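You operate a simulated robot arm through the tools that you are given. There is no shell and no other tool.

You are at the controls of a simulated two-armed robot. One attempt, no reset.

## Task
Test the red button: start the machine, hit it, free it and reset.
Fine: it ends on READY; leave the dials and the black button.

Only the result counts: the job must be done as asked and must still hold three seconds after the hand-in. Knocking over, shifting, dropping, spilling or breaking anything else fails it.

## Robot
Two 7-joint arms with two-finger grippers on one trunk that stands fixed in place. Base frame: the origin is at the foot of the trunk, x ahead of it, y to its left, z up; the work surface is at about z = 1000. Lengths are in mm, angles in degrees, forces in N, time in s.
The left shoulder is at [26, 159, 1357], the right one opposite. With the tool pointing down near the work surface each hand reaches from about 240 to 720 mm from the base axis, measured 20 degrees to its own side. Payload 2.45 kg a hand.
The tool frame of a hand sits at the grasp point between the pads (the TCP): z along the fingers, y along the line on which they close. The tips reach 26 mm beyond it. Largest opening 96 mm; the body of the gripper starts 69 mm behind the TCP.
Orientation is that of the tool frame in the base frame, as a unit quaternion [x, y, z, w]. With the fingers straight down and closing along the base's y, the tool's x points along the base's -x, its y along +y and its z along -z.

## Interface
- The arms move only by the tool arm_command. It takes "left_series", "right_series" or both (then of equal length, played together; a hand with none holds still); each is one flat list of numbers, 7 for each row, row after row: the turn, a rotation vector about the tool's x, y, z in degrees, then the shift along the tool's x, y, z in mm, then the opening, from 0 (shut) to 1 (fully open). In form: [wx, wy, wz, x, y, z, gripper, wx, wy, wz, x, y, z, gripper, ...]. A call has 1 to 20 rows; each row shifts and turns the commanded pose from where the row before left it, along the tool's axes as they then stand. Each row takes 0.2 s and may step no farther than 50 mm and 8.6 degrees from the row before; otherwise, or with a gripper value out of range, the whole call is refused. A pose out of reach is approached as far as the arm can. The call stops where the force on the tool passes 80 N (or 10 N more than at its start, if that is more) or the arm is blocked; 0.2 s more then pass. The fingers move at their own pace and stop on an object; they squeeze with about 28 N. The grip force told is the motor's: it shows also when the fingers shut on nothing. Time passes only in rows, and 0.2 s behind the last, so rows that do not move let the fingers close. The reply holds the time, the measured pose of the TCP, the force on the tool along the base axes, the opening and the grip force, in the units named above and with some noise, with the torque about the TCP (base axes, N m) and any sound that the robot's microphone picked up.
- Cameras (640 x 400 px; columns grow to the right, rows downward): "scene" is now at [31.1, -55.5, 1823.8]; the picture's right is [-0.68, -0.74, 0.00], its down [-0.56, 0.51, -0.65] and it looks along [0.48, -0.44, -0.76] (base axes); focal length 313 px, centre (320, 200). "left" rides on the left gripper at [82, -3, -98] in its tool frame; the picture's right is [0.04, 1.00, 0.00], its down [-0.73, 0.03, -0.68] and it looks along [-0.68, 0.03, 0.73] (tool axes); focal length 256 px, centre (320, 200). "right" rides on the right gripper at [82, 3, -98] in its tool frame; the picture's right is [-0.04, 1.00, 0.00], its down [-0.73, -0.03, -0.68] and it looks along [-0.68, -0.03, 0.73] (tool axes); focal length 256 px, centre (320, 200). There is no depth. A picture from a camera that has moved, and an enlarged one, comes with that camera's place and axes in the base frame and with its lens. The place of the scene camera against the robot may be out by one fixed shift of up to 25 mm in any direction.
- capture(camera): a new picture of that camera. No time passes.
- lift_body(by): slides the trunk up (or, below 0, down) by that many mm; the arms and the scene camera ride with it, the base frame stays. It gives what a move gives, with no picture.
- head_to(pan, tilt): turns the head with the scene camera to pan (to the left, within 120 degrees either way) and tilt (down, from -29 to 69), counted from straight ahead of the robot. It gives what a move gives.
- zoom(camera, box): a new picture of the part [left, top, right, bottom] of that camera's present view, enlarged. No time passes.
- finish_job(): hands the job in; it is judged then, once.

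Places have to be worked out from the pictures, the camera data and where the tool is seen. Open the grippers and draw the arms clear of the work before you hand the job in, unless the task says otherwise.

The tools are called after ">>>" by a JSON object that holds its "fn" and its "kwargs". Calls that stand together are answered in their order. arm_command: Moves the arms, as the interface text tells. Its arguments: {"type":"object","properties":{"left_series":{"type":"array"},"right_series":{"type":"array"}},"required":[]} The other tools are called the same way: lift_body (by) slides the trunk up or down; head_to (pan, tilt) turns the head that bears the scene camera; capture (camera) takes a picture; zoom (camera, box) takes an enlarged picture of a part of a camera's view; finish_job () hands the job in.

At the start:

```text
clock: 0.0
left_tool_pos: [377.7, -69.2, 1389.4]
left_tcp_rot: [0.001, 1.0, 0.001, -0.001]
left_wrist_force: [12.0, 16.2, 2.5]
left_moment: [-0.73, 0.38, 0.64]
left_finger_gap: 86.4
left_grasp_force: 0.1
right_tool_pos: [411.9, -472.6, 1323.8]
right_tcp_rot: [0.0, 1.0, -0.001, 0.001]
right_wrist_force: [-0.2, -0.5, -0.2]
right_moment: [0.0, 0.01, -0.01]
right_finger_gap: 96.1
right_grasp_force: 0.0
trunk travel left (down, up): [-525.0, 42.0]
head pan, tilt: [-42.5, 49.3]
```

scene: 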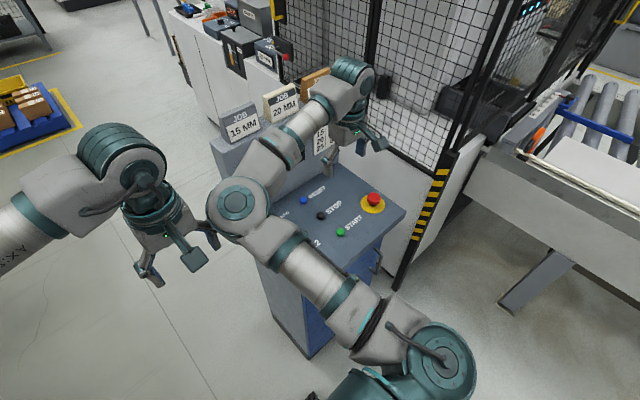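
right: 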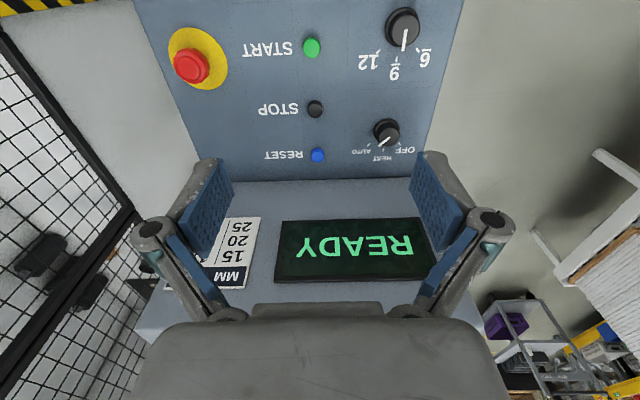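
left: 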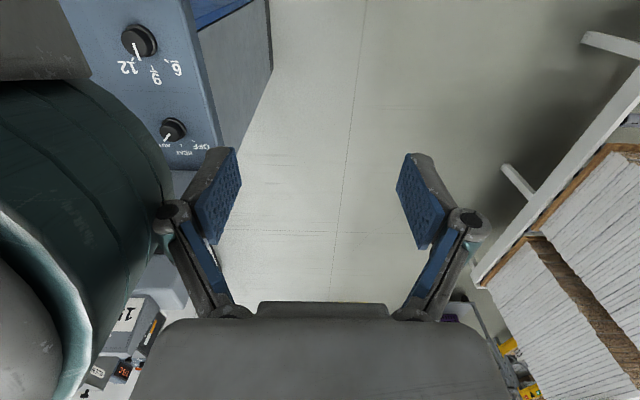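

The left hand reads a steady push of about 20 N, so it may be resting against the right elbow. I'll look closely at that and at the panel before moving anything.

>>> {"fn": "zoom", "kwargs": {"camera": "scene", "box": [100, 100, 300, 300]}}

>>> {"fn": "zoom", "kwargs": {"camera": "right", "box": [130, 0, 470, 200]}}

>>> {"fn": "zoom", "kwargs": {"camera": "scene", "box": [200, 60, 440, 300]}}

```text
2.00 times, centred on (200, 200) of scene
camera zoom: at [31.1, -55.5, 1823.8], right [-0.68, -0.74, 0.0], down [-0.56, 0.51, -0.65], along [0.48, -0.44, -0.76], focal length 626 px, centre (560, 200)
```

zoom: 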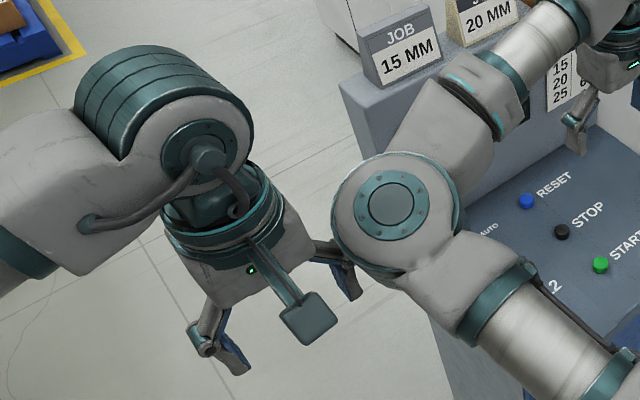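

```text
1.88 times, centred on (300, 100) of right
camera zoom: at [330.3, -469.1, 1422.1], right [0.04, 1.0, 0.0], down [0.73, -0.03, 0.68], along [0.68, -0.03, -0.73], focal length 482 px, centre (358, 388)
```

zoom: 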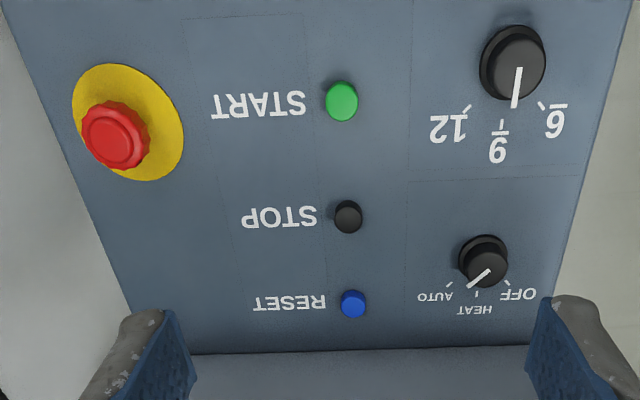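

```text
1.67 times, centred on (320, 180) of scene
camera zoom: at [31.1, -55.5, 1823.8], right [-0.68, -0.74, 0.0], down [-0.56, 0.51, -0.65], along [0.48, -0.44, -0.76], focal length 522 px, centre (320, 233)
```

zoom: 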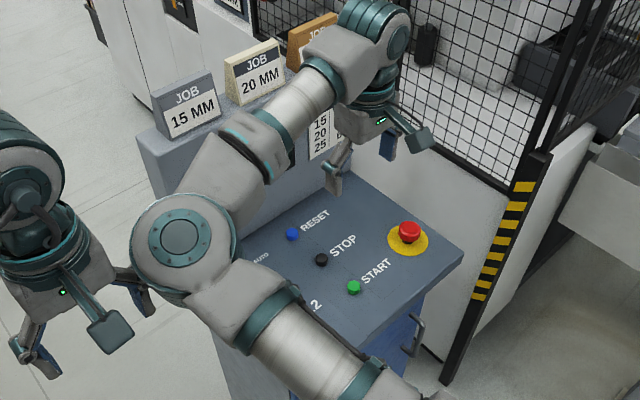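

The left hand's inner finger is touching the right elbow. I'll move the left hand straight away from it (+y) in small steps.

>>> {"fn": "arm_command", "kwargs": {"left_series": [0, 0, 0, 0, 15, 0, 0.9, 0, 0, 0, 0, 25, 0, 0.9, 0, 0, 0, 0, 30, 0, 0.9, 0, 0, 0, 0, 30, 0, 0.9, 0, 0, 0, 0, 30, 0, 0.9, 0, 0, 0, 0, 0, 0, 0.9]}}

>>> {"fn": "capture", "kwargs": {"camera": "scene"}}

>>> {"fn": "capture", "kwargs": {"camera": "right"}}

```text
clock: 1.4
left_tool_pos: [370.9, 64.5, 1389.3]
left_tcp_rot: [0.0, 1.0, 0.0, 0.001]
left_wrist_force: [0.6, -0.1, 0.1]
left_moment: [-0.01, -0.01, 0.02]
left_finger_gap: 86.4
left_grasp_force: 0.0
right_tool_pos: [407.5, -470.2, 1326.0]
right_tcp_rot: [0.0, 1.0, -0.002, 0.002]
right_wrist_force: [1.4, -0.4, 0.3]
right_moment: [0.0, 0.0, -0.01]
right_finger_gap: 96.1
right_grasp_force: 0.0
trunk travel left (down, up): [-525.0, 42.0]
head pan, tilt: [-42.5, 49.3]
```

```text
taken
camera scene: at [31.3, -52.5, 1823.9], right [-0.68, -0.74, 0.0], down [-0.56, 0.51, -0.65], along [0.48, -0.44, -0.76], focal length 313 px, centre (320, 200)
```

scene: 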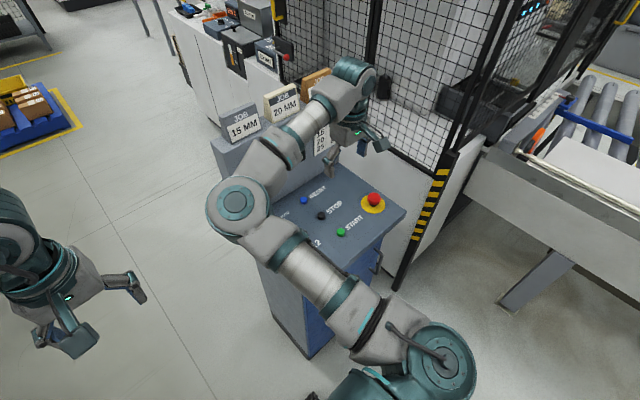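

```text
taken
camera right: at [326.5, -466.9, 1424.0], right [0.04, 1.0, 0.0], down [0.73, -0.03, 0.68], along [0.68, -0.03, -0.73], focal length 256 px, centre (320, 200)
```

right: 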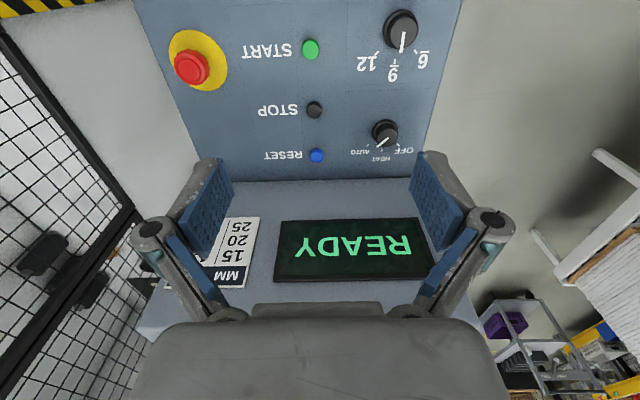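

The left hand is free now: its force is near zero and it sits at y=64. Combining the scene and right-camera views puts the panel at about z=1000. My estimates are START (418,-484), STOP (508,-484), RESET (598,-485) and the red button (426,-652). I'll shut the right gripper, lower it above START, and refine the positions from there.

>>> {"fn": "arm_command", "kwargs": {"right_series": [0, 0, 0, -2, -3, 30, 0, 0, 0, 0, -2, -3, 30, 0, 0, 0, 0, -2, -3, 30, 0, 0, 0, 0, -2, -3, 30, 0, 0, 0, 0, -2, -2, 30, 0, 0, 0, 0, 0, 0, 0, 0]}}

>>> {"fn": "capture", "kwargs": {"camera": "right"}}

>>> {"fn": "capture", "kwargs": {"camera": "scene"}}

```text
clock: 2.8
left_tool_pos: [372.0, 61.3, 1389.0]
left_tcp_rot: [0.001, 1.0, -0.001, 0.001]
left_wrist_force: [0.2, -0.7, -0.2]
left_moment: [0.0, 0.03, 0.0]
left_finger_gap: 86.4
left_grasp_force: 0.1
right_tool_pos: [422.2, -484.9, 1172.1]
right_tcp_rot: [0.0, 1.0, 0.0, 0.002]
right_wrist_force: [0.1, -0.4, -0.4]
right_moment: [-0.01, -0.02, -0.02]
right_finger_gap: 0.0
right_grasp_force: 27.7
trunk travel left (down, up): [-525.0, 42.0]
head pan, tilt: [-42.5, 49.3]
```

```text
taken
camera right: at [339.2, -480.8, 1270.3], right [0.04, 1.0, 0.0], down [0.73, -0.03, 0.68], along [0.68, -0.03, -0.73], focal length 256 px, centre (320, 200)
```

right: 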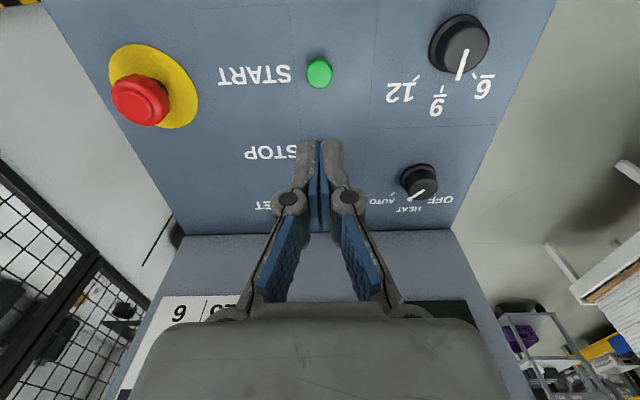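

```text
taken
camera scene: at [31.1, -54.0, 1823.9], right [-0.68, -0.74, 0.0], down [-0.56, 0.51, -0.65], along [0.48, -0.44, -0.76], focal length 313 px, centre (320, 200)
```

scene: 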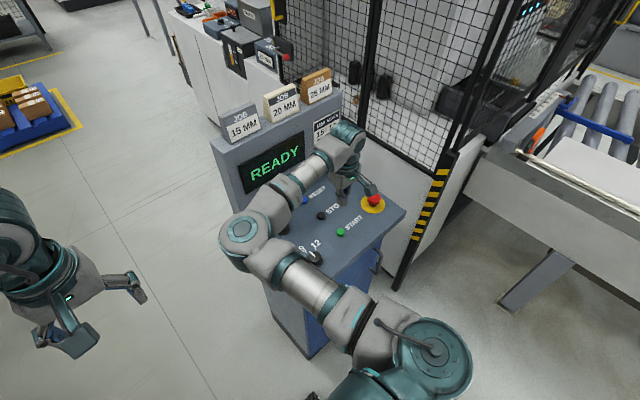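

The second view agrees: START is at about (417,-484) with its top near z=1012. The display now shows in the scene picture and reads READY. I'll lower the closed fingers to about 45 mm above the button and check alignment.

>>> {"fn": "arm_command", "kwargs": {"right_series": [0, 0, 0, 2, 0, 30, 0, 0, 0, 0, 2, 0, 30, 0, 0, 0, 0, 1, 0, 30, 0, 0, 0, 0, 0, 0, 0, 0]}}

>>> {"fn": "capture", "kwargs": {"camera": "right"}}

>>> {"fn": "capture", "kwargs": {"camera": "scene"}}

```text
clock: 3.8
left_tool_pos: [370.6, 60.9, 1387.9]
left_tcp_rot: [0.001, 1.0, 0.0, 0.001]
left_wrist_force: [0.0, -1.1, 0.2]
left_moment: [0.0, 0.02, 0.04]
left_finger_gap: 86.2
left_grasp_force: 0.0
right_tool_pos: [414.1, -489.4, 1085.3]
right_tcp_rot: [0.0, 1.0, 0.0, 0.001]
right_wrist_force: [-0.2, -1.2, -0.5]
right_moment: [0.01, 0.0, 0.0]
right_finger_gap: 0.0
right_grasp_force: 28.3
trunk travel left (down, up): [-525.0, 42.0]
head pan, tilt: [-42.5, 49.3]
```

```text
taken
camera right: at [332.4, -485.4, 1181.9], right [0.04, 1.0, 0.0], down [0.73, -0.03, 0.68], along [0.68, -0.03, -0.73], focal length 256 px, centre (320, 200)
```

right: 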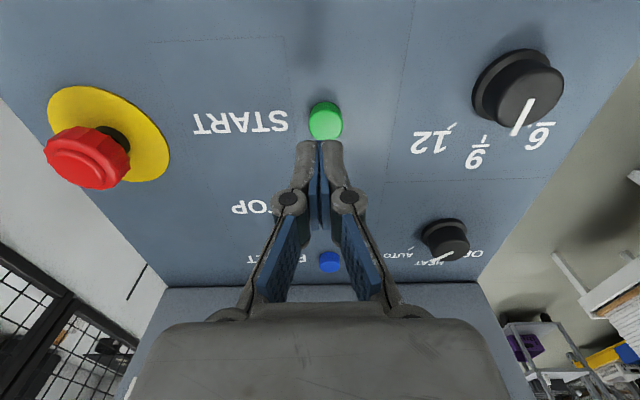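

```text
taken
camera scene: at [31.2, -54.1, 1823.9], right [-0.68, -0.74, 0.0], down [-0.56, 0.51, -0.65], along [0.48, -0.44, -0.76], focal length 313 px, centre (320, 200)
```

scene: 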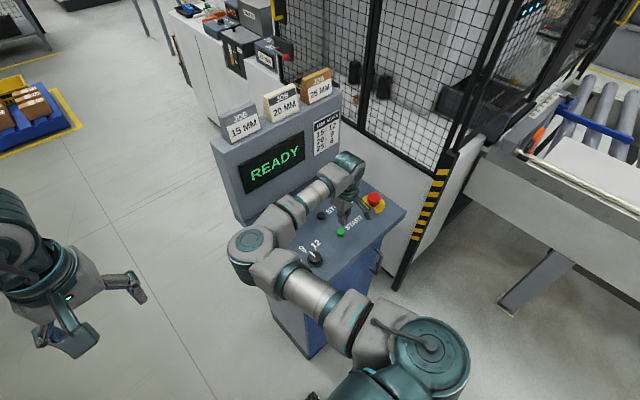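

The fingertips are centred on START to within about 3 mm. I'll shift +3 mm in y and go down to just above the button, then press in small steps.

>>> {"fn": "arm_command", "kwargs": {"right_series": [0, 0, 0, 0, 3, 20, 0, 0, 0, 0, 0, 0, 18, 0, 0, 0, 0, 0, 0, 4, 0, 0, 0, 0, 0, 0, 0, 0]}}

>>> {"fn": "zoom", "kwargs": {"camera": "right", "box": [220, 60, 420, 260]}}

>>> {"fn": "zoom", "kwargs": {"camera": "scene", "box": [260, 150, 460, 300]}}

```text
clock: 4.8
left_tool_pos: [371.2, 62.4, 1389.1]
left_tcp_rot: [0.001, 1.0, 0.0, 0.001]
left_wrist_force: [0.0, -0.2, 0.6]
left_moment: [0.02, -0.02, 0.0]
left_finger_gap: 86.4
left_grasp_force: 0.1
right_tool_pos: [412.4, -483.8, 1043.5]
right_tcp_rot: [0.0, 1.0, -0.001, 0.002]
right_wrist_force: [0.6, 0.2, -0.9]
right_moment: [0.0, 0.03, 0.0]
right_finger_gap: 0.0
right_grasp_force: 27.9
trunk travel left (down, up): [-525.0, 42.0]
head pan, tilt: [-42.5, 49.3]
```

```text
2.00 times, centred on (320, 160) of right
camera zoom: at [330.7, -480.9, 1140.2], right [0.04, 1.0, 0.0], down [0.73, -0.03, 0.68], along [0.68, -0.03, -0.73], focal length 512 px, centre (320, 280)
```

zoom: 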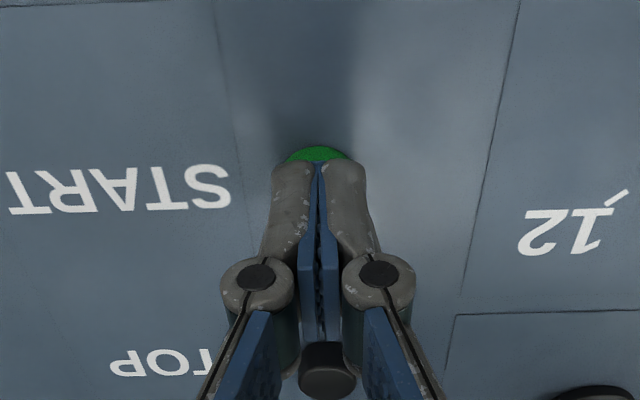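

```text
2.67 times, centred on (360, 225) of scene
camera zoom: at [31.1, -53.9, 1823.9], right [-0.68, -0.74, 0.0], down [-0.56, 0.51, -0.65], along [0.48, -0.44, -0.76], focal length 835 px, centre (213, 133)
```

zoom: 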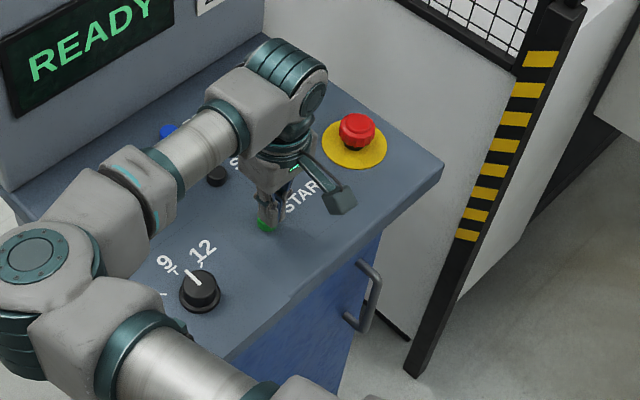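

The tips are right over START. I'll press in 2 mm steps and watch the force and display.

>>> {"fn": "arm_command", "kwargs": {"right_series": [0, 0, 0, 0, 0, 2, 0, 0, 0, 0, 0, 0, 2, 0, 0, 0, 0, 0, 0, 2, 0, 0, 0, 0, 0, 0, 2, 0]}}

>>> {"fn": "zoom", "kwargs": {"camera": "scene", "box": [200, 90, 420, 280]}}

```text
clock: 5.8
left_tool_pos: [370.6, 60.8, 1388.9]
left_tcp_rot: [0.001, 1.0, 0.0, 0.0]
left_wrist_force: [0.5, -0.2, 0.2]
left_moment: [-0.01, -0.01, -0.02]
left_finger_gap: 86.2
left_grasp_force: 0.1
right_tool_pos: [414.4, -483.2, 1035.1]
right_tcp_rot: [0.0, 1.0, -0.002, 0.002]
right_wrist_force: [-0.1, -1.3, 2.0]
right_moment: [-0.07, 0.01, -0.06]
right_finger_gap: 6.2
right_grasp_force: 28.2
trunk travel left (down, up): [-525.0, 42.0]
head pan, tilt: [-42.5, 49.3]
heard: click
```

```text
2.11 times, centred on (310, 185) of scene
camera zoom: at [30.7, -53.8, 1823.9], right [-0.68, -0.74, 0.0], down [-0.56, 0.51, -0.65], along [0.48, -0.44, -0.76], focal length 659 px, centre (341, 232)
```

zoom: 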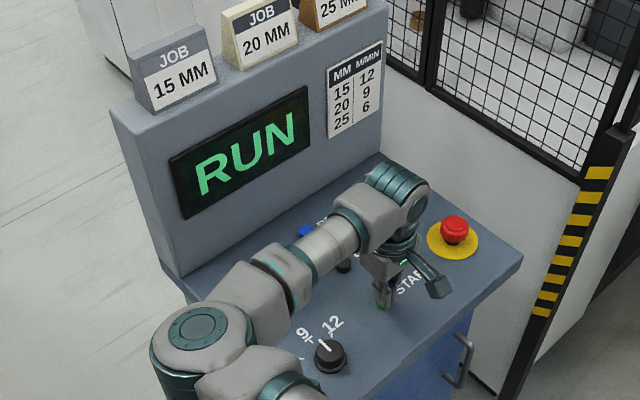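

Display shows RUN with a click, so START worked. I'll lift off and move above the red button, which I place at about (428,-655) with its top near z=1030.

>>> {"fn": "arm_command", "kwargs": {"right_series": [0, 0, 0, 0, 0, -30, 0, 0, 0, 0, 0, 0, -40, 0, 0, 0, 0, 0, 0, -20, 0, 0, 0, 0, -2, -40, 0, 0, 0, 0, 0, -3, -40, 0, 0, 0, 0, 0, -3, -40, 0, 0, 0, 0, 0, -3, -40, 0, 0, 0, 0, 0, -3, -12, 0, 0, 0, 0, 0, 0, 0, 0, 0]}}

>>> {"fn": "capture", "kwargs": {"camera": "right"}}

>>> {"fn": "capture", "kwargs": {"camera": "scene"}}

```text
clock: 7.8
left_tool_pos: [372.6, 63.6, 1388.7]
left_tcp_rot: [0.0, 1.0, 0.001, 0.001]
left_wrist_force: [0.3, 0.3, 0.6]
left_moment: [-0.01, 0.03, -0.01]
left_finger_gap: 86.8
left_grasp_force: 0.0
right_tool_pos: [427.2, -653.4, 1127.1]
right_tcp_rot: [-0.001, 1.0, -0.002, 0.002]
right_wrist_force: [0.3, 0.3, 0.2]
right_moment: [0.01, -0.03, 0.0]
right_finger_gap: 0.0
right_grasp_force: 28.2
trunk travel left (down, up): [-525.0, 42.0]
head pan, tilt: [-42.5, 49.3]
```

```text
taken
camera right: at [345.0, -650.3, 1223.9], right [0.04, 1.0, 0.0], down [0.73, -0.03, 0.68], along [0.68, -0.03, -0.73], focal length 256 px, centre (320, 200)
```

right: 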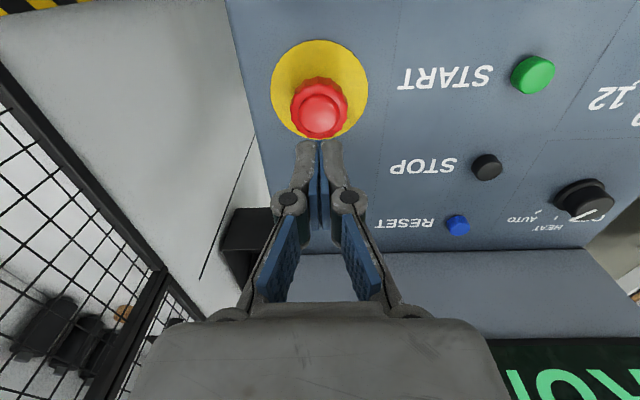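

```text
taken
camera scene: at [31.4, -54.9, 1823.8], right [-0.68, -0.74, 0.0], down [-0.56, 0.51, -0.65], along [0.48, -0.44, -0.76], focal length 313 px, centre (320, 200)
```

scene: 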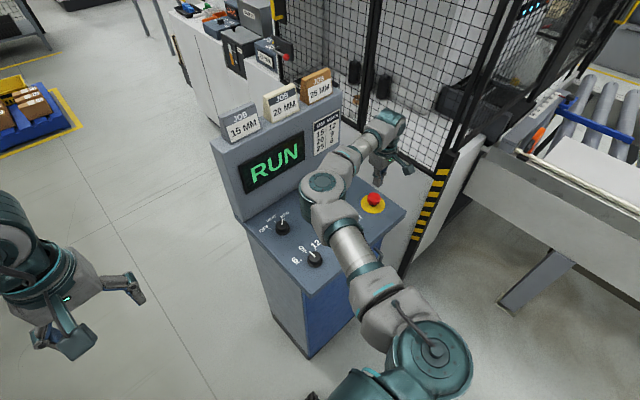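

The hand is over the red button and RUN still shows. I'll zoom in on the button for markings and alignment.

>>> {"fn": "zoom", "kwargs": {"camera": "right", "box": [250, 30, 390, 170]}}

>>> {"fn": "zoom", "kwargs": {"camera": "scene", "box": [340, 170, 420, 230]}}

```text
2.86 times, centred on (320, 100) of right
camera zoom: at [345.0, -650.3, 1223.9], right [0.04, 1.0, 0.0], down [0.73, -0.03, 0.68], along [0.68, -0.03, -0.73], focal length 731 px, centre (320, 486)
```

zoom: 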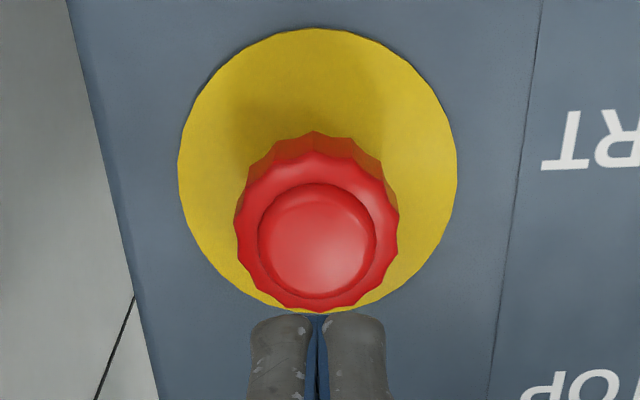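

```text
6.67 times, centred on (380, 200) of scene
camera zoom: at [31.4, -54.9, 1823.8], right [-0.68, -0.74, 0.0], down [-0.56, 0.51, -0.65], along [0.48, -0.44, -0.76], focal length 2088 px, centre (-80, 200)
```

zoom: 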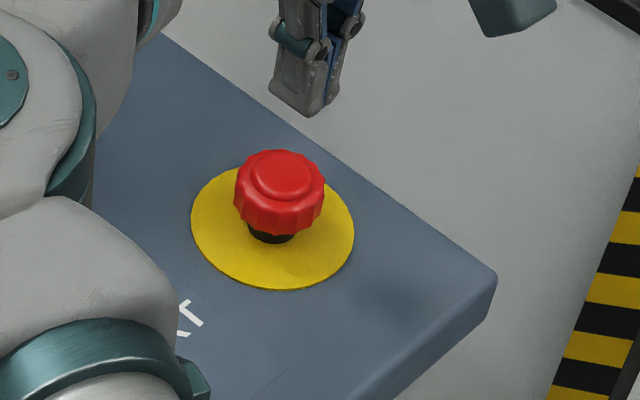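

The knob is scalloped, so it likely twists to release. It sits at about (425,-655), is about 41 mm across, and its top is near z=1048. I'll come down to just above it, then press.

>>> {"fn": "arm_command", "kwargs": {"right_series": [0, 0, 0, 2.5, 0, 20, 0, 0, 0, 0, 0, 0, 20, 0, 0, 0, 0, 0, 0, 4, 0, 0, 0, 0, 0, 0, 3, 0, 0, 0, 0, 0, 0, 3, 0, 0, 0, 0, 0, 0, 3, 0, 0, 0, 0, 0, 0, 0, 0]}}

>>> {"fn": "zoom", "kwargs": {"camera": "scene", "box": [220, 100, 440, 240]}}

>>> {"fn": "capture", "kwargs": {"camera": "right"}}

```text
clock: 9.4
left_tool_pos: [371.4, 60.2, 1388.5]
left_tcp_rot: [0.001, 1.0, 0.001, 0.001]
left_wrist_force: [-0.3, -0.5, -0.5]
left_moment: [-0.01, 0.03, 0.0]
left_finger_gap: 86.2
left_grasp_force: 0.0
right_tool_pos: [426.3, -655.8, 1072.0]
right_tcp_rot: [0.0, 1.0, -0.001, 0.003]
right_wrist_force: [0.4, -0.1, -0.9]
right_moment: [-0.01, 0.0, -0.03]
right_finger_gap: 0.0
right_grasp_force: 28.0
trunk travel left (down, up): [-525.0, 42.0]
head pan, tilt: [-42.5, 49.3]
```

```text
2.86 times, centred on (330, 170) of scene
camera zoom: at [31.1, -56.5, 1823.8], right [-0.68, -0.74, 0.0], down [-0.56, 0.51, -0.65], along [0.48, -0.44, -0.76], focal length 895 px, centre (291, 286)
```

zoom: 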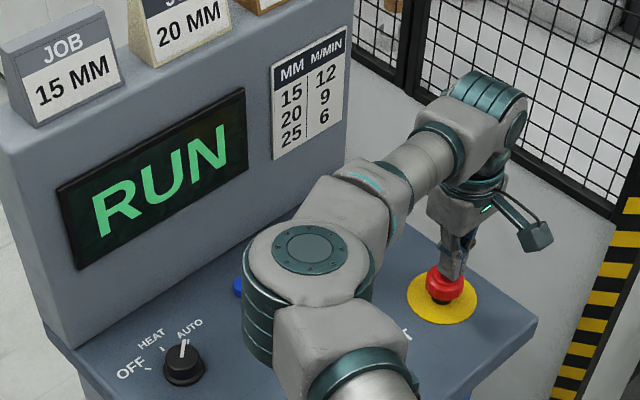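

```text
taken
camera right: at [343.6, -653.0, 1171.1], right [0.04, 1.0, 0.0], down [0.73, -0.03, 0.68], along [0.68, -0.03, -0.73], focal length 256 px, centre (320, 200)
```

right: 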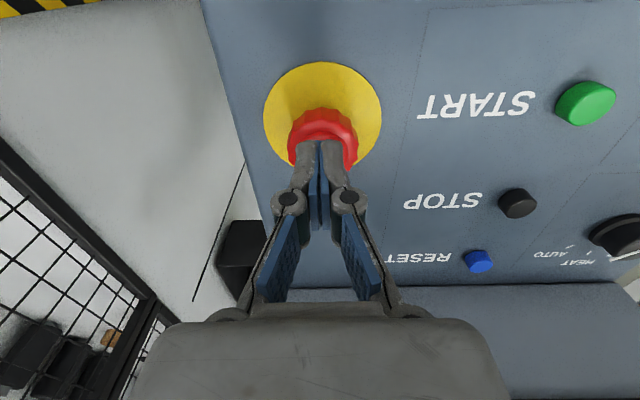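

No contact yet. The disc suggests the hand is about 3 mm too far forward, so I'll correct that and keep pressing in small steps.

>>> {"fn": "arm_command", "kwargs": {"right_series": [0, 0, 0, 3, 1, 0, 0, 0, 0, 0, 0, 0, 3, 0, 0, 0, 0, 0, 0, 3, 0, 0, 0, 0, 0, 0, 3, 0, 0, 0, 0, 0, 0, 0, 0]}}

>>> {"fn": "zoom", "kwargs": {"camera": "scene", "box": [220, 100, 440, 240]}}

```text
clock: 10.6
left_tool_pos: [371.2, 61.6, 1388.9]
left_tcp_rot: [0.0, 1.0, 0.0, 0.001]
left_wrist_force: [-0.3, -0.1, 0.8]
left_moment: [-0.05, 0.01, 0.01]
left_finger_gap: 86.5
left_grasp_force: 0.1
right_tool_pos: [422.0, -653.4, 1065.2]
right_tcp_rot: [-0.001, 1.0, 0.0, 0.002]
right_wrist_force: [1.1, -0.9, 1.2]
right_moment: [-0.02, -0.01, -0.01]
right_finger_gap: 0.0
right_grasp_force: 28.8
trunk travel left (down, up): [-525.0, 42.0]
head pan, tilt: [-42.5, 49.3]
```

```text
2.86 times, centred on (330, 170) of scene
camera zoom: at [31.0, -56.1, 1823.8], right [-0.68, -0.74, 0.0], down [-0.56, 0.51, -0.65], along [0.48, -0.44, -0.76], focal length 895 px, centre (291, 286)
```

zoom: 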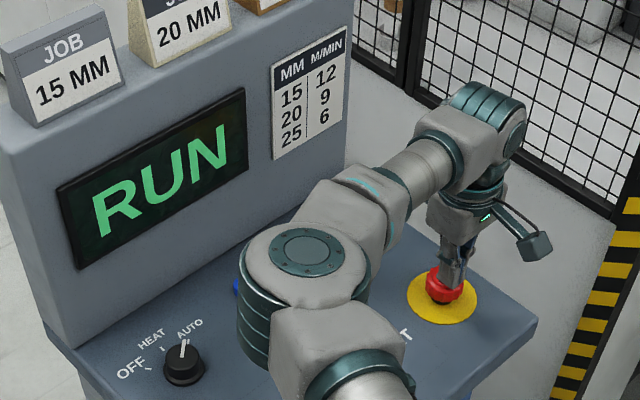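

Still RUN, and the force is about 1 N, so contact is only starting. I'll continue pressing in small steps.

>>> {"fn": "arm_command", "kwargs": {"right_series": [0, 0, 0, 0, 0, 3, 0, 0, 0, 0, 0, 0, 3, 0, 0, 0, 0, 0, 0, 0, 0]}}

>>> {"fn": "zoom", "kwargs": {"camera": "scene", "box": [220, 100, 440, 240]}}

```text
clock: 11.4
left_tool_pos: [371.0, 63.6, 1389.2]
left_tcp_rot: [0.001, 1.0, 0.0, 0.0]
left_wrist_force: [0.4, 0.2, 0.7]
left_moment: [0.01, -0.01, -0.02]
left_finger_gap: 86.5
left_grasp_force: 0.0
right_tool_pos: [421.4, -652.8, 1059.7]
right_tcp_rot: [0.0, 1.0, -0.001, 0.001]
right_wrist_force: [1.2, 1.8, 4.8]
right_moment: [0.05, -0.07, 0.03]
right_finger_gap: 5.8
right_grasp_force: 28.3
trunk travel left (down, up): [-525.0, 42.0]
head pan, tilt: [-42.5, 49.3]
heard: click
```

```text
2.86 times, centred on (330, 170) of scene
camera zoom: at [30.3, -53.9, 1823.9], right [-0.68, -0.74, 0.0], down [-0.56, 0.51, -0.65], along [0.48, -0.44, -0.76], focal length 895 px, centre (291, 286)
```

zoom: 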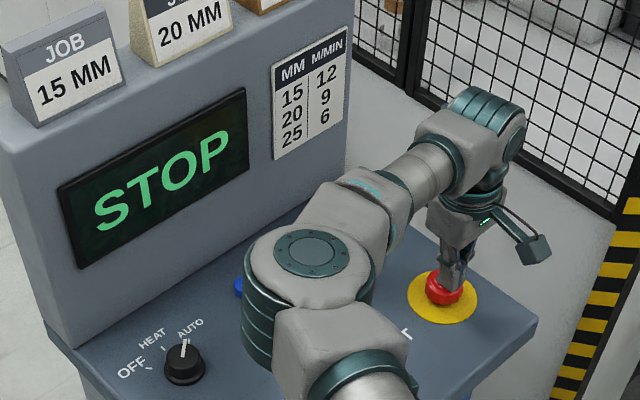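

The display went to STOP with a click, so the red button is in. I'll lift off, open the fingers and check where the latched knob now sits.

>>> {"fn": "arm_command", "kwargs": {"right_series": [0, 0, 0, 0, 0, -20, 0, 0, 0, 0, 0, 0, -30, 0, 0, 0, 0, 0, 0, -20, 0.8, 0, 0, 0, 0, 0, 0, 0.8, 0, 0, 0, 0, 0, 0, 0.8]}}

>>> {"fn": "capture", "kwargs": {"camera": "right"}}

>>> {"fn": "zoom", "kwargs": {"camera": "scene", "box": [220, 100, 440, 240]}}

>>> {"fn": "zoom", "kwargs": {"camera": "right", "box": [240, 50, 400, 210]}}

```text
clock: 12.6
left_tool_pos: [371.3, 62.5, 1388.5]
left_tcp_rot: [-0.001, 1.0, 0.0, 0.001]
left_wrist_force: [0.2, -0.4, -0.7]
left_moment: [-0.01, 0.0, 0.0]
left_finger_gap: 86.6
left_grasp_force: 0.0
right_tool_pos: [423.1, -655.9, 1128.9]
right_tcp_rot: [0.001, 1.0, -0.001, 0.001]
right_wrist_force: [0.2, -0.3, 0.4]
right_moment: [0.0, 0.01, 0.03]
right_finger_gap: 76.9
right_grasp_force: 0.0
trunk travel left (down, up): [-525.0, 42.0]
head pan, tilt: [-42.5, 49.3]
```

```text
taken
camera right: at [341.0, -651.4, 1226.5], right [0.04, 1.0, 0.0], down [0.73, -0.03, 0.68], along [0.68, -0.03, -0.73], focal length 256 px, centre (320, 200)
```

right: 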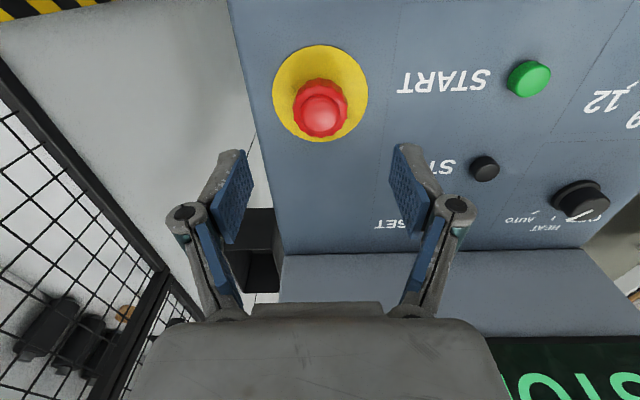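

```text
2.86 times, centred on (330, 170) of scene
camera zoom: at [31.4, -56.3, 1823.8], right [-0.68, -0.74, 0.0], down [-0.56, 0.51, -0.65], along [0.48, -0.44, -0.76], focal length 895 px, centre (291, 286)
```

zoom: 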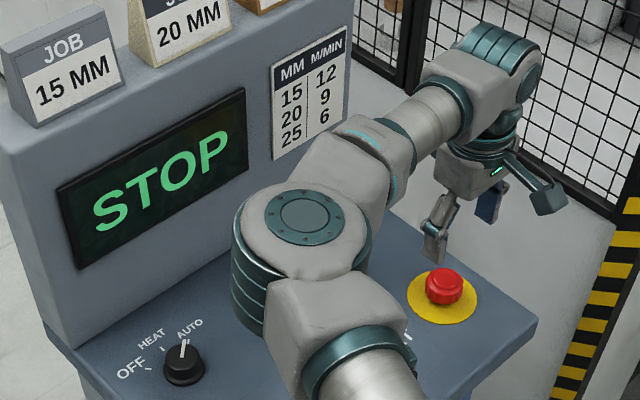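

```text
2.50 times, centred on (320, 130) of right
camera zoom: at [341.0, -651.4, 1226.5], right [0.04, 1.0, 0.0], down [0.73, -0.03, 0.68], along [0.68, -0.03, -0.73], focal length 640 px, centre (320, 375)
```

zoom: 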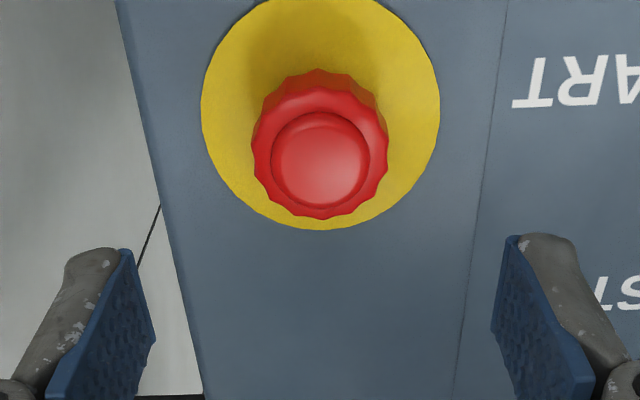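

The knob is latched and the hand is centred over it. I'll lower the open fingers around it to TCP z≈1041, with the tips about 13 mm above the panel.

>>> {"fn": "arm_command", "kwargs": {"right_series": [0, 0, 0, 0, 0, 25, 0.8, 0, 0, 0, 0, 0, 25, 0.8, 0, 0, 0, 0, 0, 25, 0.8, 0, 0, 0, 0, 0, 13, 0.8, 0, 0, 0, 0, 0, 0, 0.8]}}

>>> {"fn": "capture", "kwargs": {"camera": "right"}}

>>> {"fn": "zoom", "kwargs": {"camera": "scene", "box": [330, 130, 430, 230]}}

```text
clock: 13.8
left_tool_pos: [371.5, 61.4, 1387.6]
left_tcp_rot: [0.0, 1.0, 0.0, 0.001]
left_wrist_force: [0.2, -0.2, -0.6]
left_moment: [0.03, 0.03, 0.02]
left_finger_gap: 86.4
left_grasp_force: 0.1
right_tool_pos: [422.7, -655.9, 1040.8]
right_tcp_rot: [0.0, 1.0, 0.0, 0.001]
right_wrist_force: [0.1, 0.3, -0.4]
right_moment: [-0.01, 0.03, 0.01]
right_finger_gap: 76.7
right_grasp_force: 0.0
trunk travel left (down, up): [-525.0, 42.0]
head pan, tilt: [-42.5, 49.3]
```

```text
taken
camera right: at [340.1, -652.3, 1138.1], right [0.04, 1.0, 0.0], down [0.73, -0.03, 0.68], along [0.68, -0.03, -0.73], focal length 256 px, centre (320, 200)
```

right: 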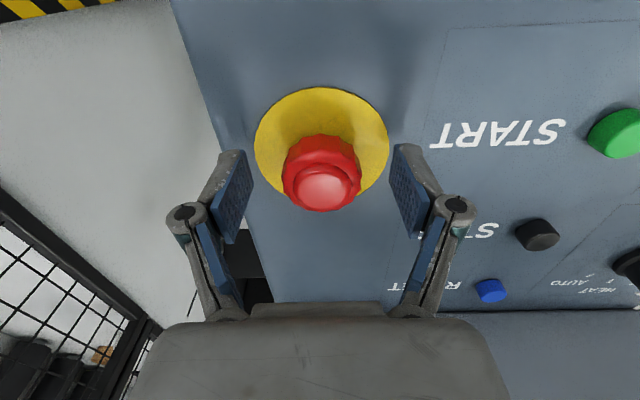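

```text
4.00 times, centred on (380, 180) of scene
camera zoom: at [31.2, -56.4, 1823.8], right [-0.68, -0.74, 0.0], down [-0.56, 0.51, -0.65], along [0.48, -0.44, -0.76], focal length 1253 px, centre (80, 280)
```

zoom: 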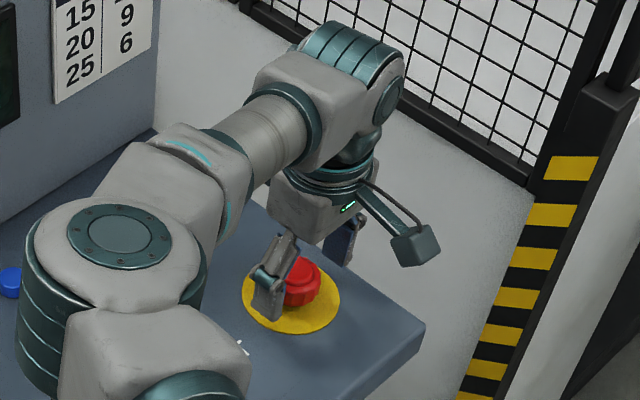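

The fingers straddle the knob and are centred. I'll close on it.

>>> {"fn": "arm_command", "kwargs": {"right_series": [0, 0, 0, 0, 0, 0, 0.5, 0, 0, 0, 0, 0, 0, 0.3, 0, 0, 0, 0, 0, 0, 0.3, 0, 0, 0, 0, 0, 0, 0.3]}}

>>> {"fn": "capture", "kwargs": {"camera": "right"}}

```text
clock: 14.8
left_tool_pos: [372.2, 61.6, 1389.3]
left_tcp_rot: [-0.001, 1.0, 0.0, 0.001]
left_wrist_force: [-1.0, -0.3, 0.5]
left_moment: [0.04, -0.01, 0.0]
left_finger_gap: 86.6
left_grasp_force: 0.0
right_tool_pos: [421.8, -654.6, 1042.1]
right_tcp_rot: [0.0, 1.0, -0.001, 0.001]
right_wrist_force: [-1.1, 3.1, -0.9]
right_moment: [0.09, 0.06, 0.03]
right_finger_gap: 42.1
right_grasp_force: 45.2
trunk travel left (down, up): [-525.0, 42.0]
head pan, tilt: [-42.5, 49.3]
```

```text
taken
camera right: at [340.2, -651.7, 1138.5], right [0.04, 1.0, 0.0], down [0.73, -0.03, 0.68], along [0.68, -0.03, -0.73], focal length 256 px, centre (320, 200)
```

right: 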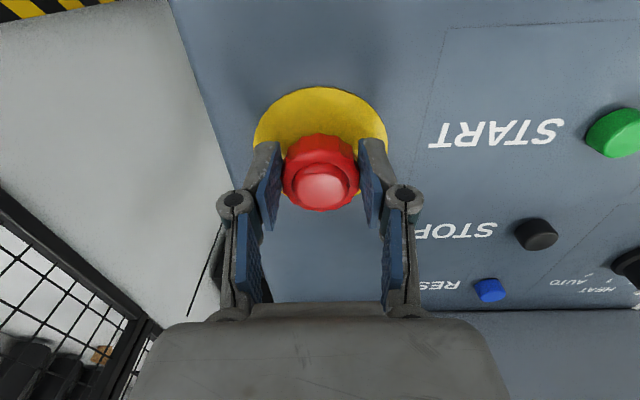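

The knob is gripped with a 42 mm gap. I'll twist clockwise as seen from above (tool +z), watching the moment and the sounds.

>>> {"fn": "arm_command", "kwargs": {"right_series": [0, 0, 8, 0, 0, 0, 0.3, 0, 0, 8, 0, 0, 0, 0.3, 0, 0, 8, 0, 0, 0, 0.3, 0, 0, 0, 0, 0, 0, 0.3]}}

>>> {"fn": "capture", "kwargs": {"camera": "scene"}}

>>> {"fn": "capture", "kwargs": {"camera": "right"}}

```text
clock: 15.8
left_tool_pos: [370.8, 65.0, 1387.9]
left_tcp_rot: [0.0, 1.0, -0.001, 0.001]
left_wrist_force: [-0.1, 0.2, -0.6]
left_moment: [-0.02, 0.02, -0.02]
left_finger_gap: 86.1
left_grasp_force: 0.0
right_tool_pos: [422.5, -651.8, 1042.8]
right_tcp_rot: [0.209, 0.978, -0.002, 0.002]
right_wrist_force: [-0.8, 9.7, 3.0]
right_moment: [0.47, 0.21, 0.08]
right_finger_gap: 42.0
right_grasp_force: 44.8
trunk travel left (down, up): [-525.0, 42.0]
head pan, tilt: [-42.5, 49.3]
```

```text
taken
camera scene: at [30.4, -49.7, 1824.1], right [-0.68, -0.74, 0.0], down [-0.56, 0.51, -0.65], along [0.48, -0.44, -0.76], focal length 313 px, centre (320, 200)
```

scene: 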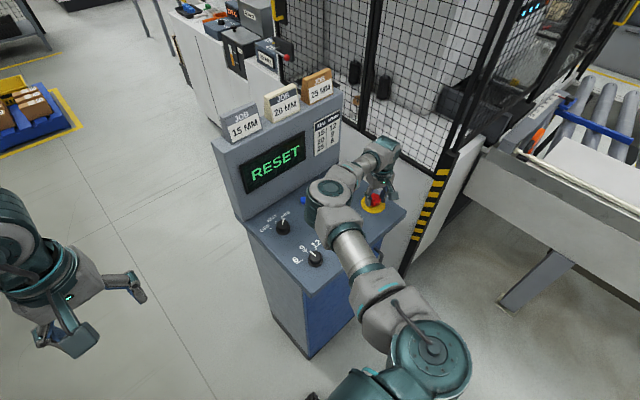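

```text
taken
camera right: at [349.1, -615.2, 1140.2], right [0.44, 0.9, 0.0], down [0.65, -0.32, 0.68], along [0.61, -0.3, -0.73], focal length 256 px, centre (320, 200)
```

right: 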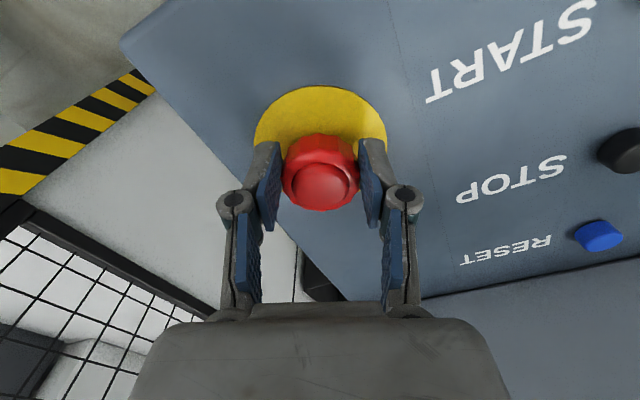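

The display now says RESET, so the twist freed the button. I'll open the fingers and check that the knob pops up and stays freed.

>>> {"fn": "arm_command", "kwargs": {"right_series": [0, 0, 0, 0, 0, 0, 0.8, 0, 0, 0, 0, 0, 0, 0.8, 0, 0, 0, 0, 0, 0, 0.8]}}

>>> {"fn": "capture", "kwargs": {"camera": "right"}}

>>> {"fn": "zoom", "kwargs": {"camera": "scene", "box": [220, 100, 440, 240]}}

```text
clock: 16.6
left_tool_pos: [371.2, 65.3, 1388.7]
left_tcp_rot: [0.0, 1.0, -0.001, 0.002]
left_wrist_force: [-0.8, -0.4, -0.7]
left_moment: [-0.03, 0.04, 0.01]
left_finger_gap: 86.5
left_grasp_force: 0.1
right_tool_pos: [422.6, -652.3, 1042.3]
right_tcp_rot: [0.207, 0.978, -0.001, 0.002]
right_wrist_force: [1.2, 0.3, -0.8]
right_moment: [0.02, 0.03, 0.0]
right_finger_gap: 76.9
right_grasp_force: 0.1
trunk travel left (down, up): [-525.0, 42.0]
head pan, tilt: [-42.5, 49.3]
```

```text
taken
camera right: at [349.1, -616.5, 1139.3], right [0.44, 0.9, 0.0], down [0.66, -0.32, 0.68], along [0.61, -0.3, -0.73], focal length 256 px, centre (320, 200)
```

right: 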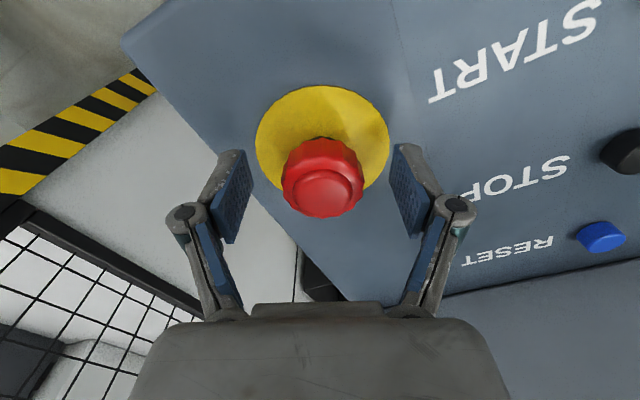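

```text
2.86 times, centred on (330, 170) of scene
camera zoom: at [31.1, -55.4, 1823.8], right [-0.68, -0.74, 0.0], down [-0.56, 0.51, -0.65], along [0.48, -0.44, -0.76], focal length 895 px, centre (291, 286)
```

zoom: 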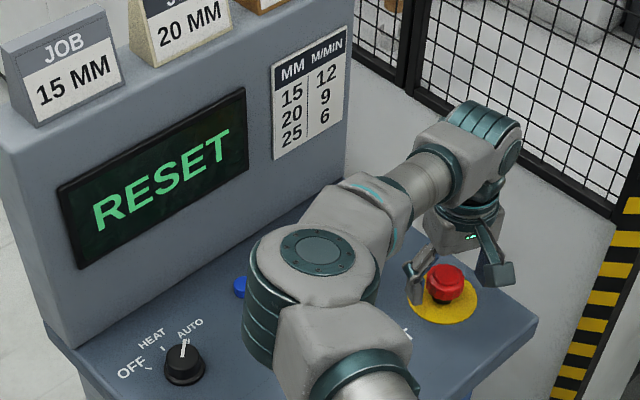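

RESET stays lit and the knob has risen with its stem visible. I'll raise the hand straight up, undo the yaw, shut the fingers, and move toward RESET, which I place at about (596,-486), staying high and clear of the back wall.

>>> {"fn": "arm_command", "kwargs": {"right_series": [0, 0, 0, 0, 0, -40, 0.8, 0, 0, 0, 0, 0, -40, 0.8, 0, 0, 0, 0, 0, -40, 0.8, 0, 0, -8, 0, 0, 0, 0.3, 0, 0, -8, 0, 0, 0, 0, 0, 0, -8, 0, 0, 0, 0, 0, 0, 0, -21, 33, 0, 0, 0, 0, 0, -21, 33, 0, 0, 0, 0, 0, -21, 34, 0, 0, 0, 0, 0, -21, 34, 0, 0, 0, 0, 0, -21, 33, 0, 0, 0, 0, 0, 0, 0, 0, 0]}}

>>> {"fn": "capture", "kwargs": {"camera": "right"}}

>>> {"fn": "capture", "kwargs": {"camera": "scene"}}

```text
clock: 19.2
left_tool_pos: [370.7, 60.4, 1389.6]
left_tcp_rot: [0.002, 1.0, 0.0, 0.002]
left_wrist_force: [-0.2, 0.0, 0.6]
left_moment: [-0.01, -0.01, 0.0]
left_finger_gap: 86.2
left_grasp_force: 0.1
right_tool_pos: [527.3, -489.2, 1161.9]
right_tcp_rot: [0.001, 1.0, -0.001, 0.002]
right_wrist_force: [-0.5, -0.5, -0.3]
right_moment: [-0.01, -0.01, 0.01]
right_finger_gap: 0.0
right_grasp_force: 28.2
trunk travel left (down, up): [-525.0, 42.0]
head pan, tilt: [-42.5, 49.3]
```

```text
taken
camera right: at [444.3, -485.7, 1259.0], right [0.04, 1.0, 0.0], down [0.73, -0.03, 0.68], along [0.68, -0.03, -0.73], focal length 256 px, centre (320, 200)
```

right: 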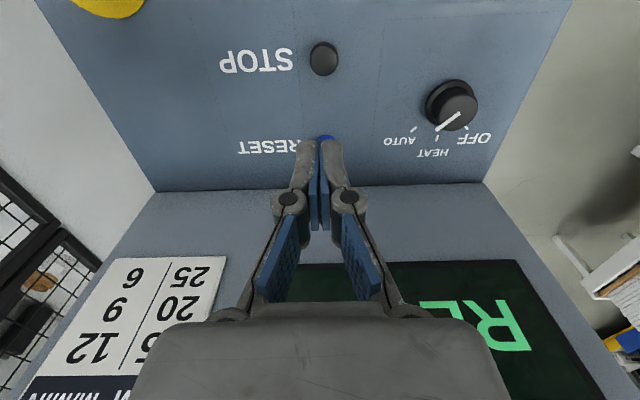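

```text
taken
camera scene: at [31.6, -55.2, 1823.8], right [-0.68, -0.74, 0.0], down [-0.56, 0.51, -0.65], along [0.48, -0.44, -0.76], focal length 313 px, centre (320, 200)
```

scene: 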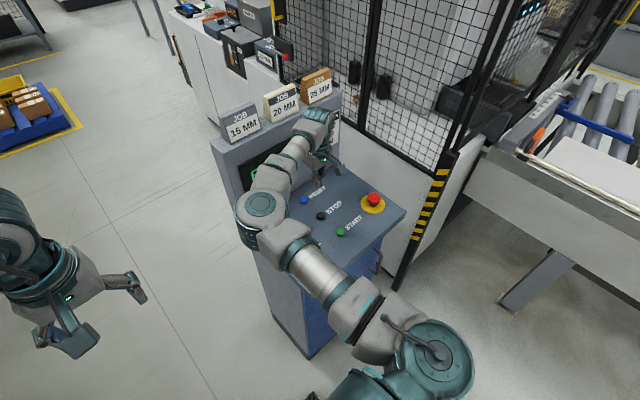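

The back wall is near x≈686 and RESET is at about (597,-485). I'll tilt the hand 20° so the wrist stays back from the wall, then bring the tips down to roughly 20 mm above RESET.

>>> {"fn": "arm_command", "kwargs": {"right_series": [0, -8, 0, 0, 0, 0, 0, 0, -8, 0, 0, 0, 0, 0, 0, -4, 0, 0, 0, 0, 0, 0, 0, 0, -8, 1, 30, 0, 0, 0, 0, -8, 1, 30, 0, 0, 0, 0, -8, 1, 30, 0, 0, 0, 0, -8, 1, 30, 0, 0, 0, 0, 0, 0, 0, 0]}}

>>> {"fn": "capture", "kwargs": {"camera": "right"}}

>>> {"fn": "capture", "kwargs": {"camera": "scene"}}

>>> {"fn": "zoom", "kwargs": {"camera": "scene", "box": [260, 110, 400, 230]}}

```text
clock: 21.0
left_tool_pos: [371.0, 60.9, 1388.7]
left_tcp_rot: [0.0, 1.0, 0.0, 0.001]
left_wrist_force: [-0.6, 0.0, -0.4]
left_moment: [0.02, 0.02, 0.03]
left_finger_gap: 86.7
left_grasp_force: 0.1
right_tool_pos: [601.9, -483.7, 1059.5]
right_tcp_rot: [0.0, 0.985, 0.0, 0.175]
right_wrist_force: [0.1, 0.5, -0.2]
right_moment: [0.03, 0.04, -0.04]
right_finger_gap: 0.2
right_grasp_force: 28.3
trunk travel left (down, up): [-525.0, 42.0]
head pan, tilt: [-42.5, 49.3]
```

```text
taken
camera right: at [490.4, -479.7, 1122.3], right [0.04, 1.0, 0.01], down [0.45, -0.03, 0.89], along [0.89, -0.03, -0.46], focal length 256 px, centre (320, 200)
```

right: 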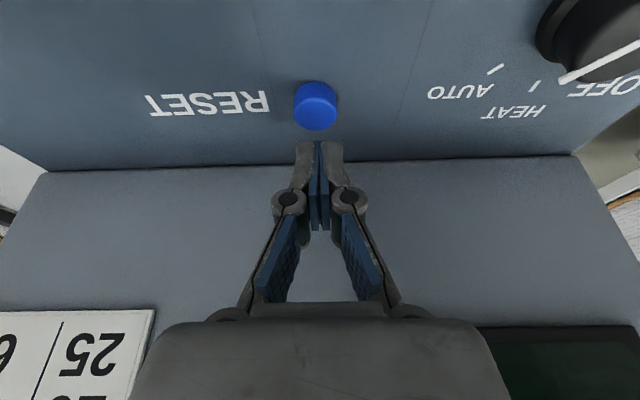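

```text
taken
camera scene: at [32.0, -54.8, 1823.8], right [-0.68, -0.74, 0.0], down [-0.56, 0.51, -0.65], along [0.48, -0.44, -0.76], focal length 313 px, centre (320, 200)
```

scene: 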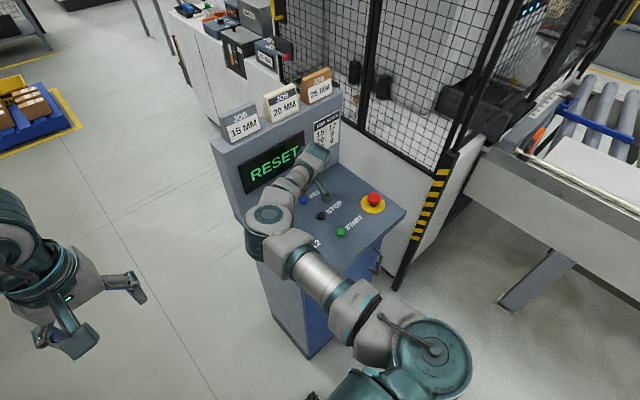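

```text
3.33 times, centred on (330, 170) of scene
camera zoom: at [32.0, -54.8, 1823.8], right [-0.68, -0.74, 0.0], down [-0.56, 0.51, -0.65], along [0.48, -0.44, -0.76], focal length 1044 px, centre (287, 300)
```

zoom: 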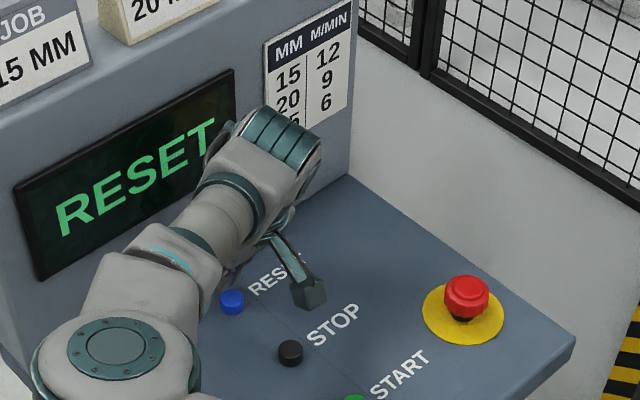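

RESET measures about 4 mm behind and 2 mm to the right of the TCP. I'll correct that, go down, and press vertically in 2 mm steps.

>>> {"fn": "arm_command", "kwargs": {"right_series": [0, 0, 0, 8.4, -2, 12.9, 0, 0, 0, 0, 0, 0, 0, 0, 0, 0, 0, 0.68, 0, 1.88, 0, 0, 0, 0, 0.68, 0, 1.88, 0, 0, 0, 0, 0, 0, 0, 0]}}

>>> {"fn": "capture", "kwargs": {"camera": "right"}}

>>> {"fn": "zoom", "kwargs": {"camera": "scene", "box": [220, 110, 400, 230]}}

```text
clock: 22.2
left_tool_pos: [370.7, 60.8, 1389.1]
left_tcp_rot: [0.0, 1.0, 0.001, 0.001]
left_wrist_force: [0.6, -1.3, 0.3]
left_moment: [0.0, 0.01, 0.0]
left_finger_gap: 86.3
left_grasp_force: 0.1
right_tool_pos: [595.7, -485.1, 1039.3]
right_tcp_rot: [0.001, 0.985, -0.001, 0.175]
right_wrist_force: [1.0, -0.3, 1.6]
right_moment: [-0.04, 0.02, -0.01]
right_finger_gap: 5.7
right_grasp_force: 27.7
trunk travel left (down, up): [-525.0, 42.0]
head pan, tilt: [-42.5, 49.3]
```

```text
taken
camera right: at [485.6, -481.8, 1103.5], right [0.04, 1.0, 0.01], down [0.45, -0.03, 0.89], along [0.89, -0.03, -0.46], focal length 256 px, centre (320, 200)
```

right: 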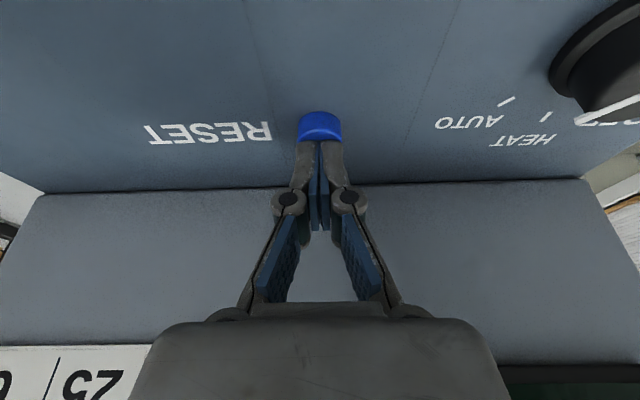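

```text
3.33 times, centred on (310, 170) of scene
camera zoom: at [31.5, -54.2, 1823.9], right [-0.68, -0.74, 0.0], down [-0.56, 0.51, -0.65], along [0.48, -0.44, -0.76], focal length 1044 px, centre (353, 300)
```

zoom: 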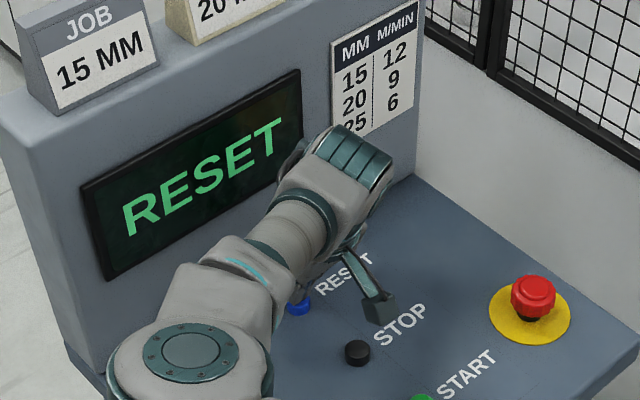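

Contact is made at 1.6 N, with no click yet. I'll press a few millimetres further.

>>> {"fn": "arm_command", "kwargs": {"right_series": [0, 0, 0, 0.68, 0, 1.88, 0, 0, 0, 0, 0.68, 0, 1.88, 0, 0, 0, 0, 0, 0, 0, 0]}}

>>> {"fn": "zoom", "kwargs": {"camera": "scene", "box": [220, 110, 400, 230]}}

```text
clock: 23.0
left_tool_pos: [371.5, 62.5, 1388.2]
left_tcp_rot: [0.001, 1.0, 0.001, 0.001]
left_wrist_force: [1.0, -0.2, 0.5]
left_moment: [-0.01, -0.02, 0.0]
left_finger_gap: 86.4
left_grasp_force: 0.1
right_tool_pos: [595.1, -485.0, 1036.2]
right_tcp_rot: [0.001, 0.984, -0.002, 0.175]
right_wrist_force: [1.7, 0.2, 3.9]
right_moment: [-0.04, -0.05, -0.05]
right_finger_gap: 6.0
right_grasp_force: 28.8
trunk travel left (down, up): [-525.0, 42.0]
head pan, tilt: [-42.5, 49.3]
heard: click
```

```text
3.33 times, centred on (310, 170) of scene
camera zoom: at [31.3, -53.8, 1823.9], right [-0.68, -0.74, 0.0], down [-0.56, 0.51, -0.65], along [0.48, -0.44, -0.76], focal length 1044 px, centre (353, 300)
```

zoom: 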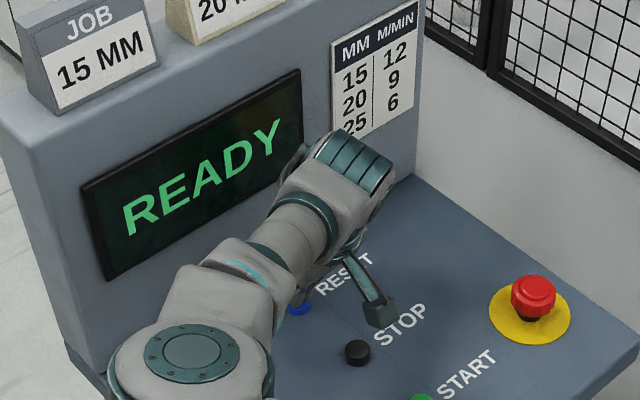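

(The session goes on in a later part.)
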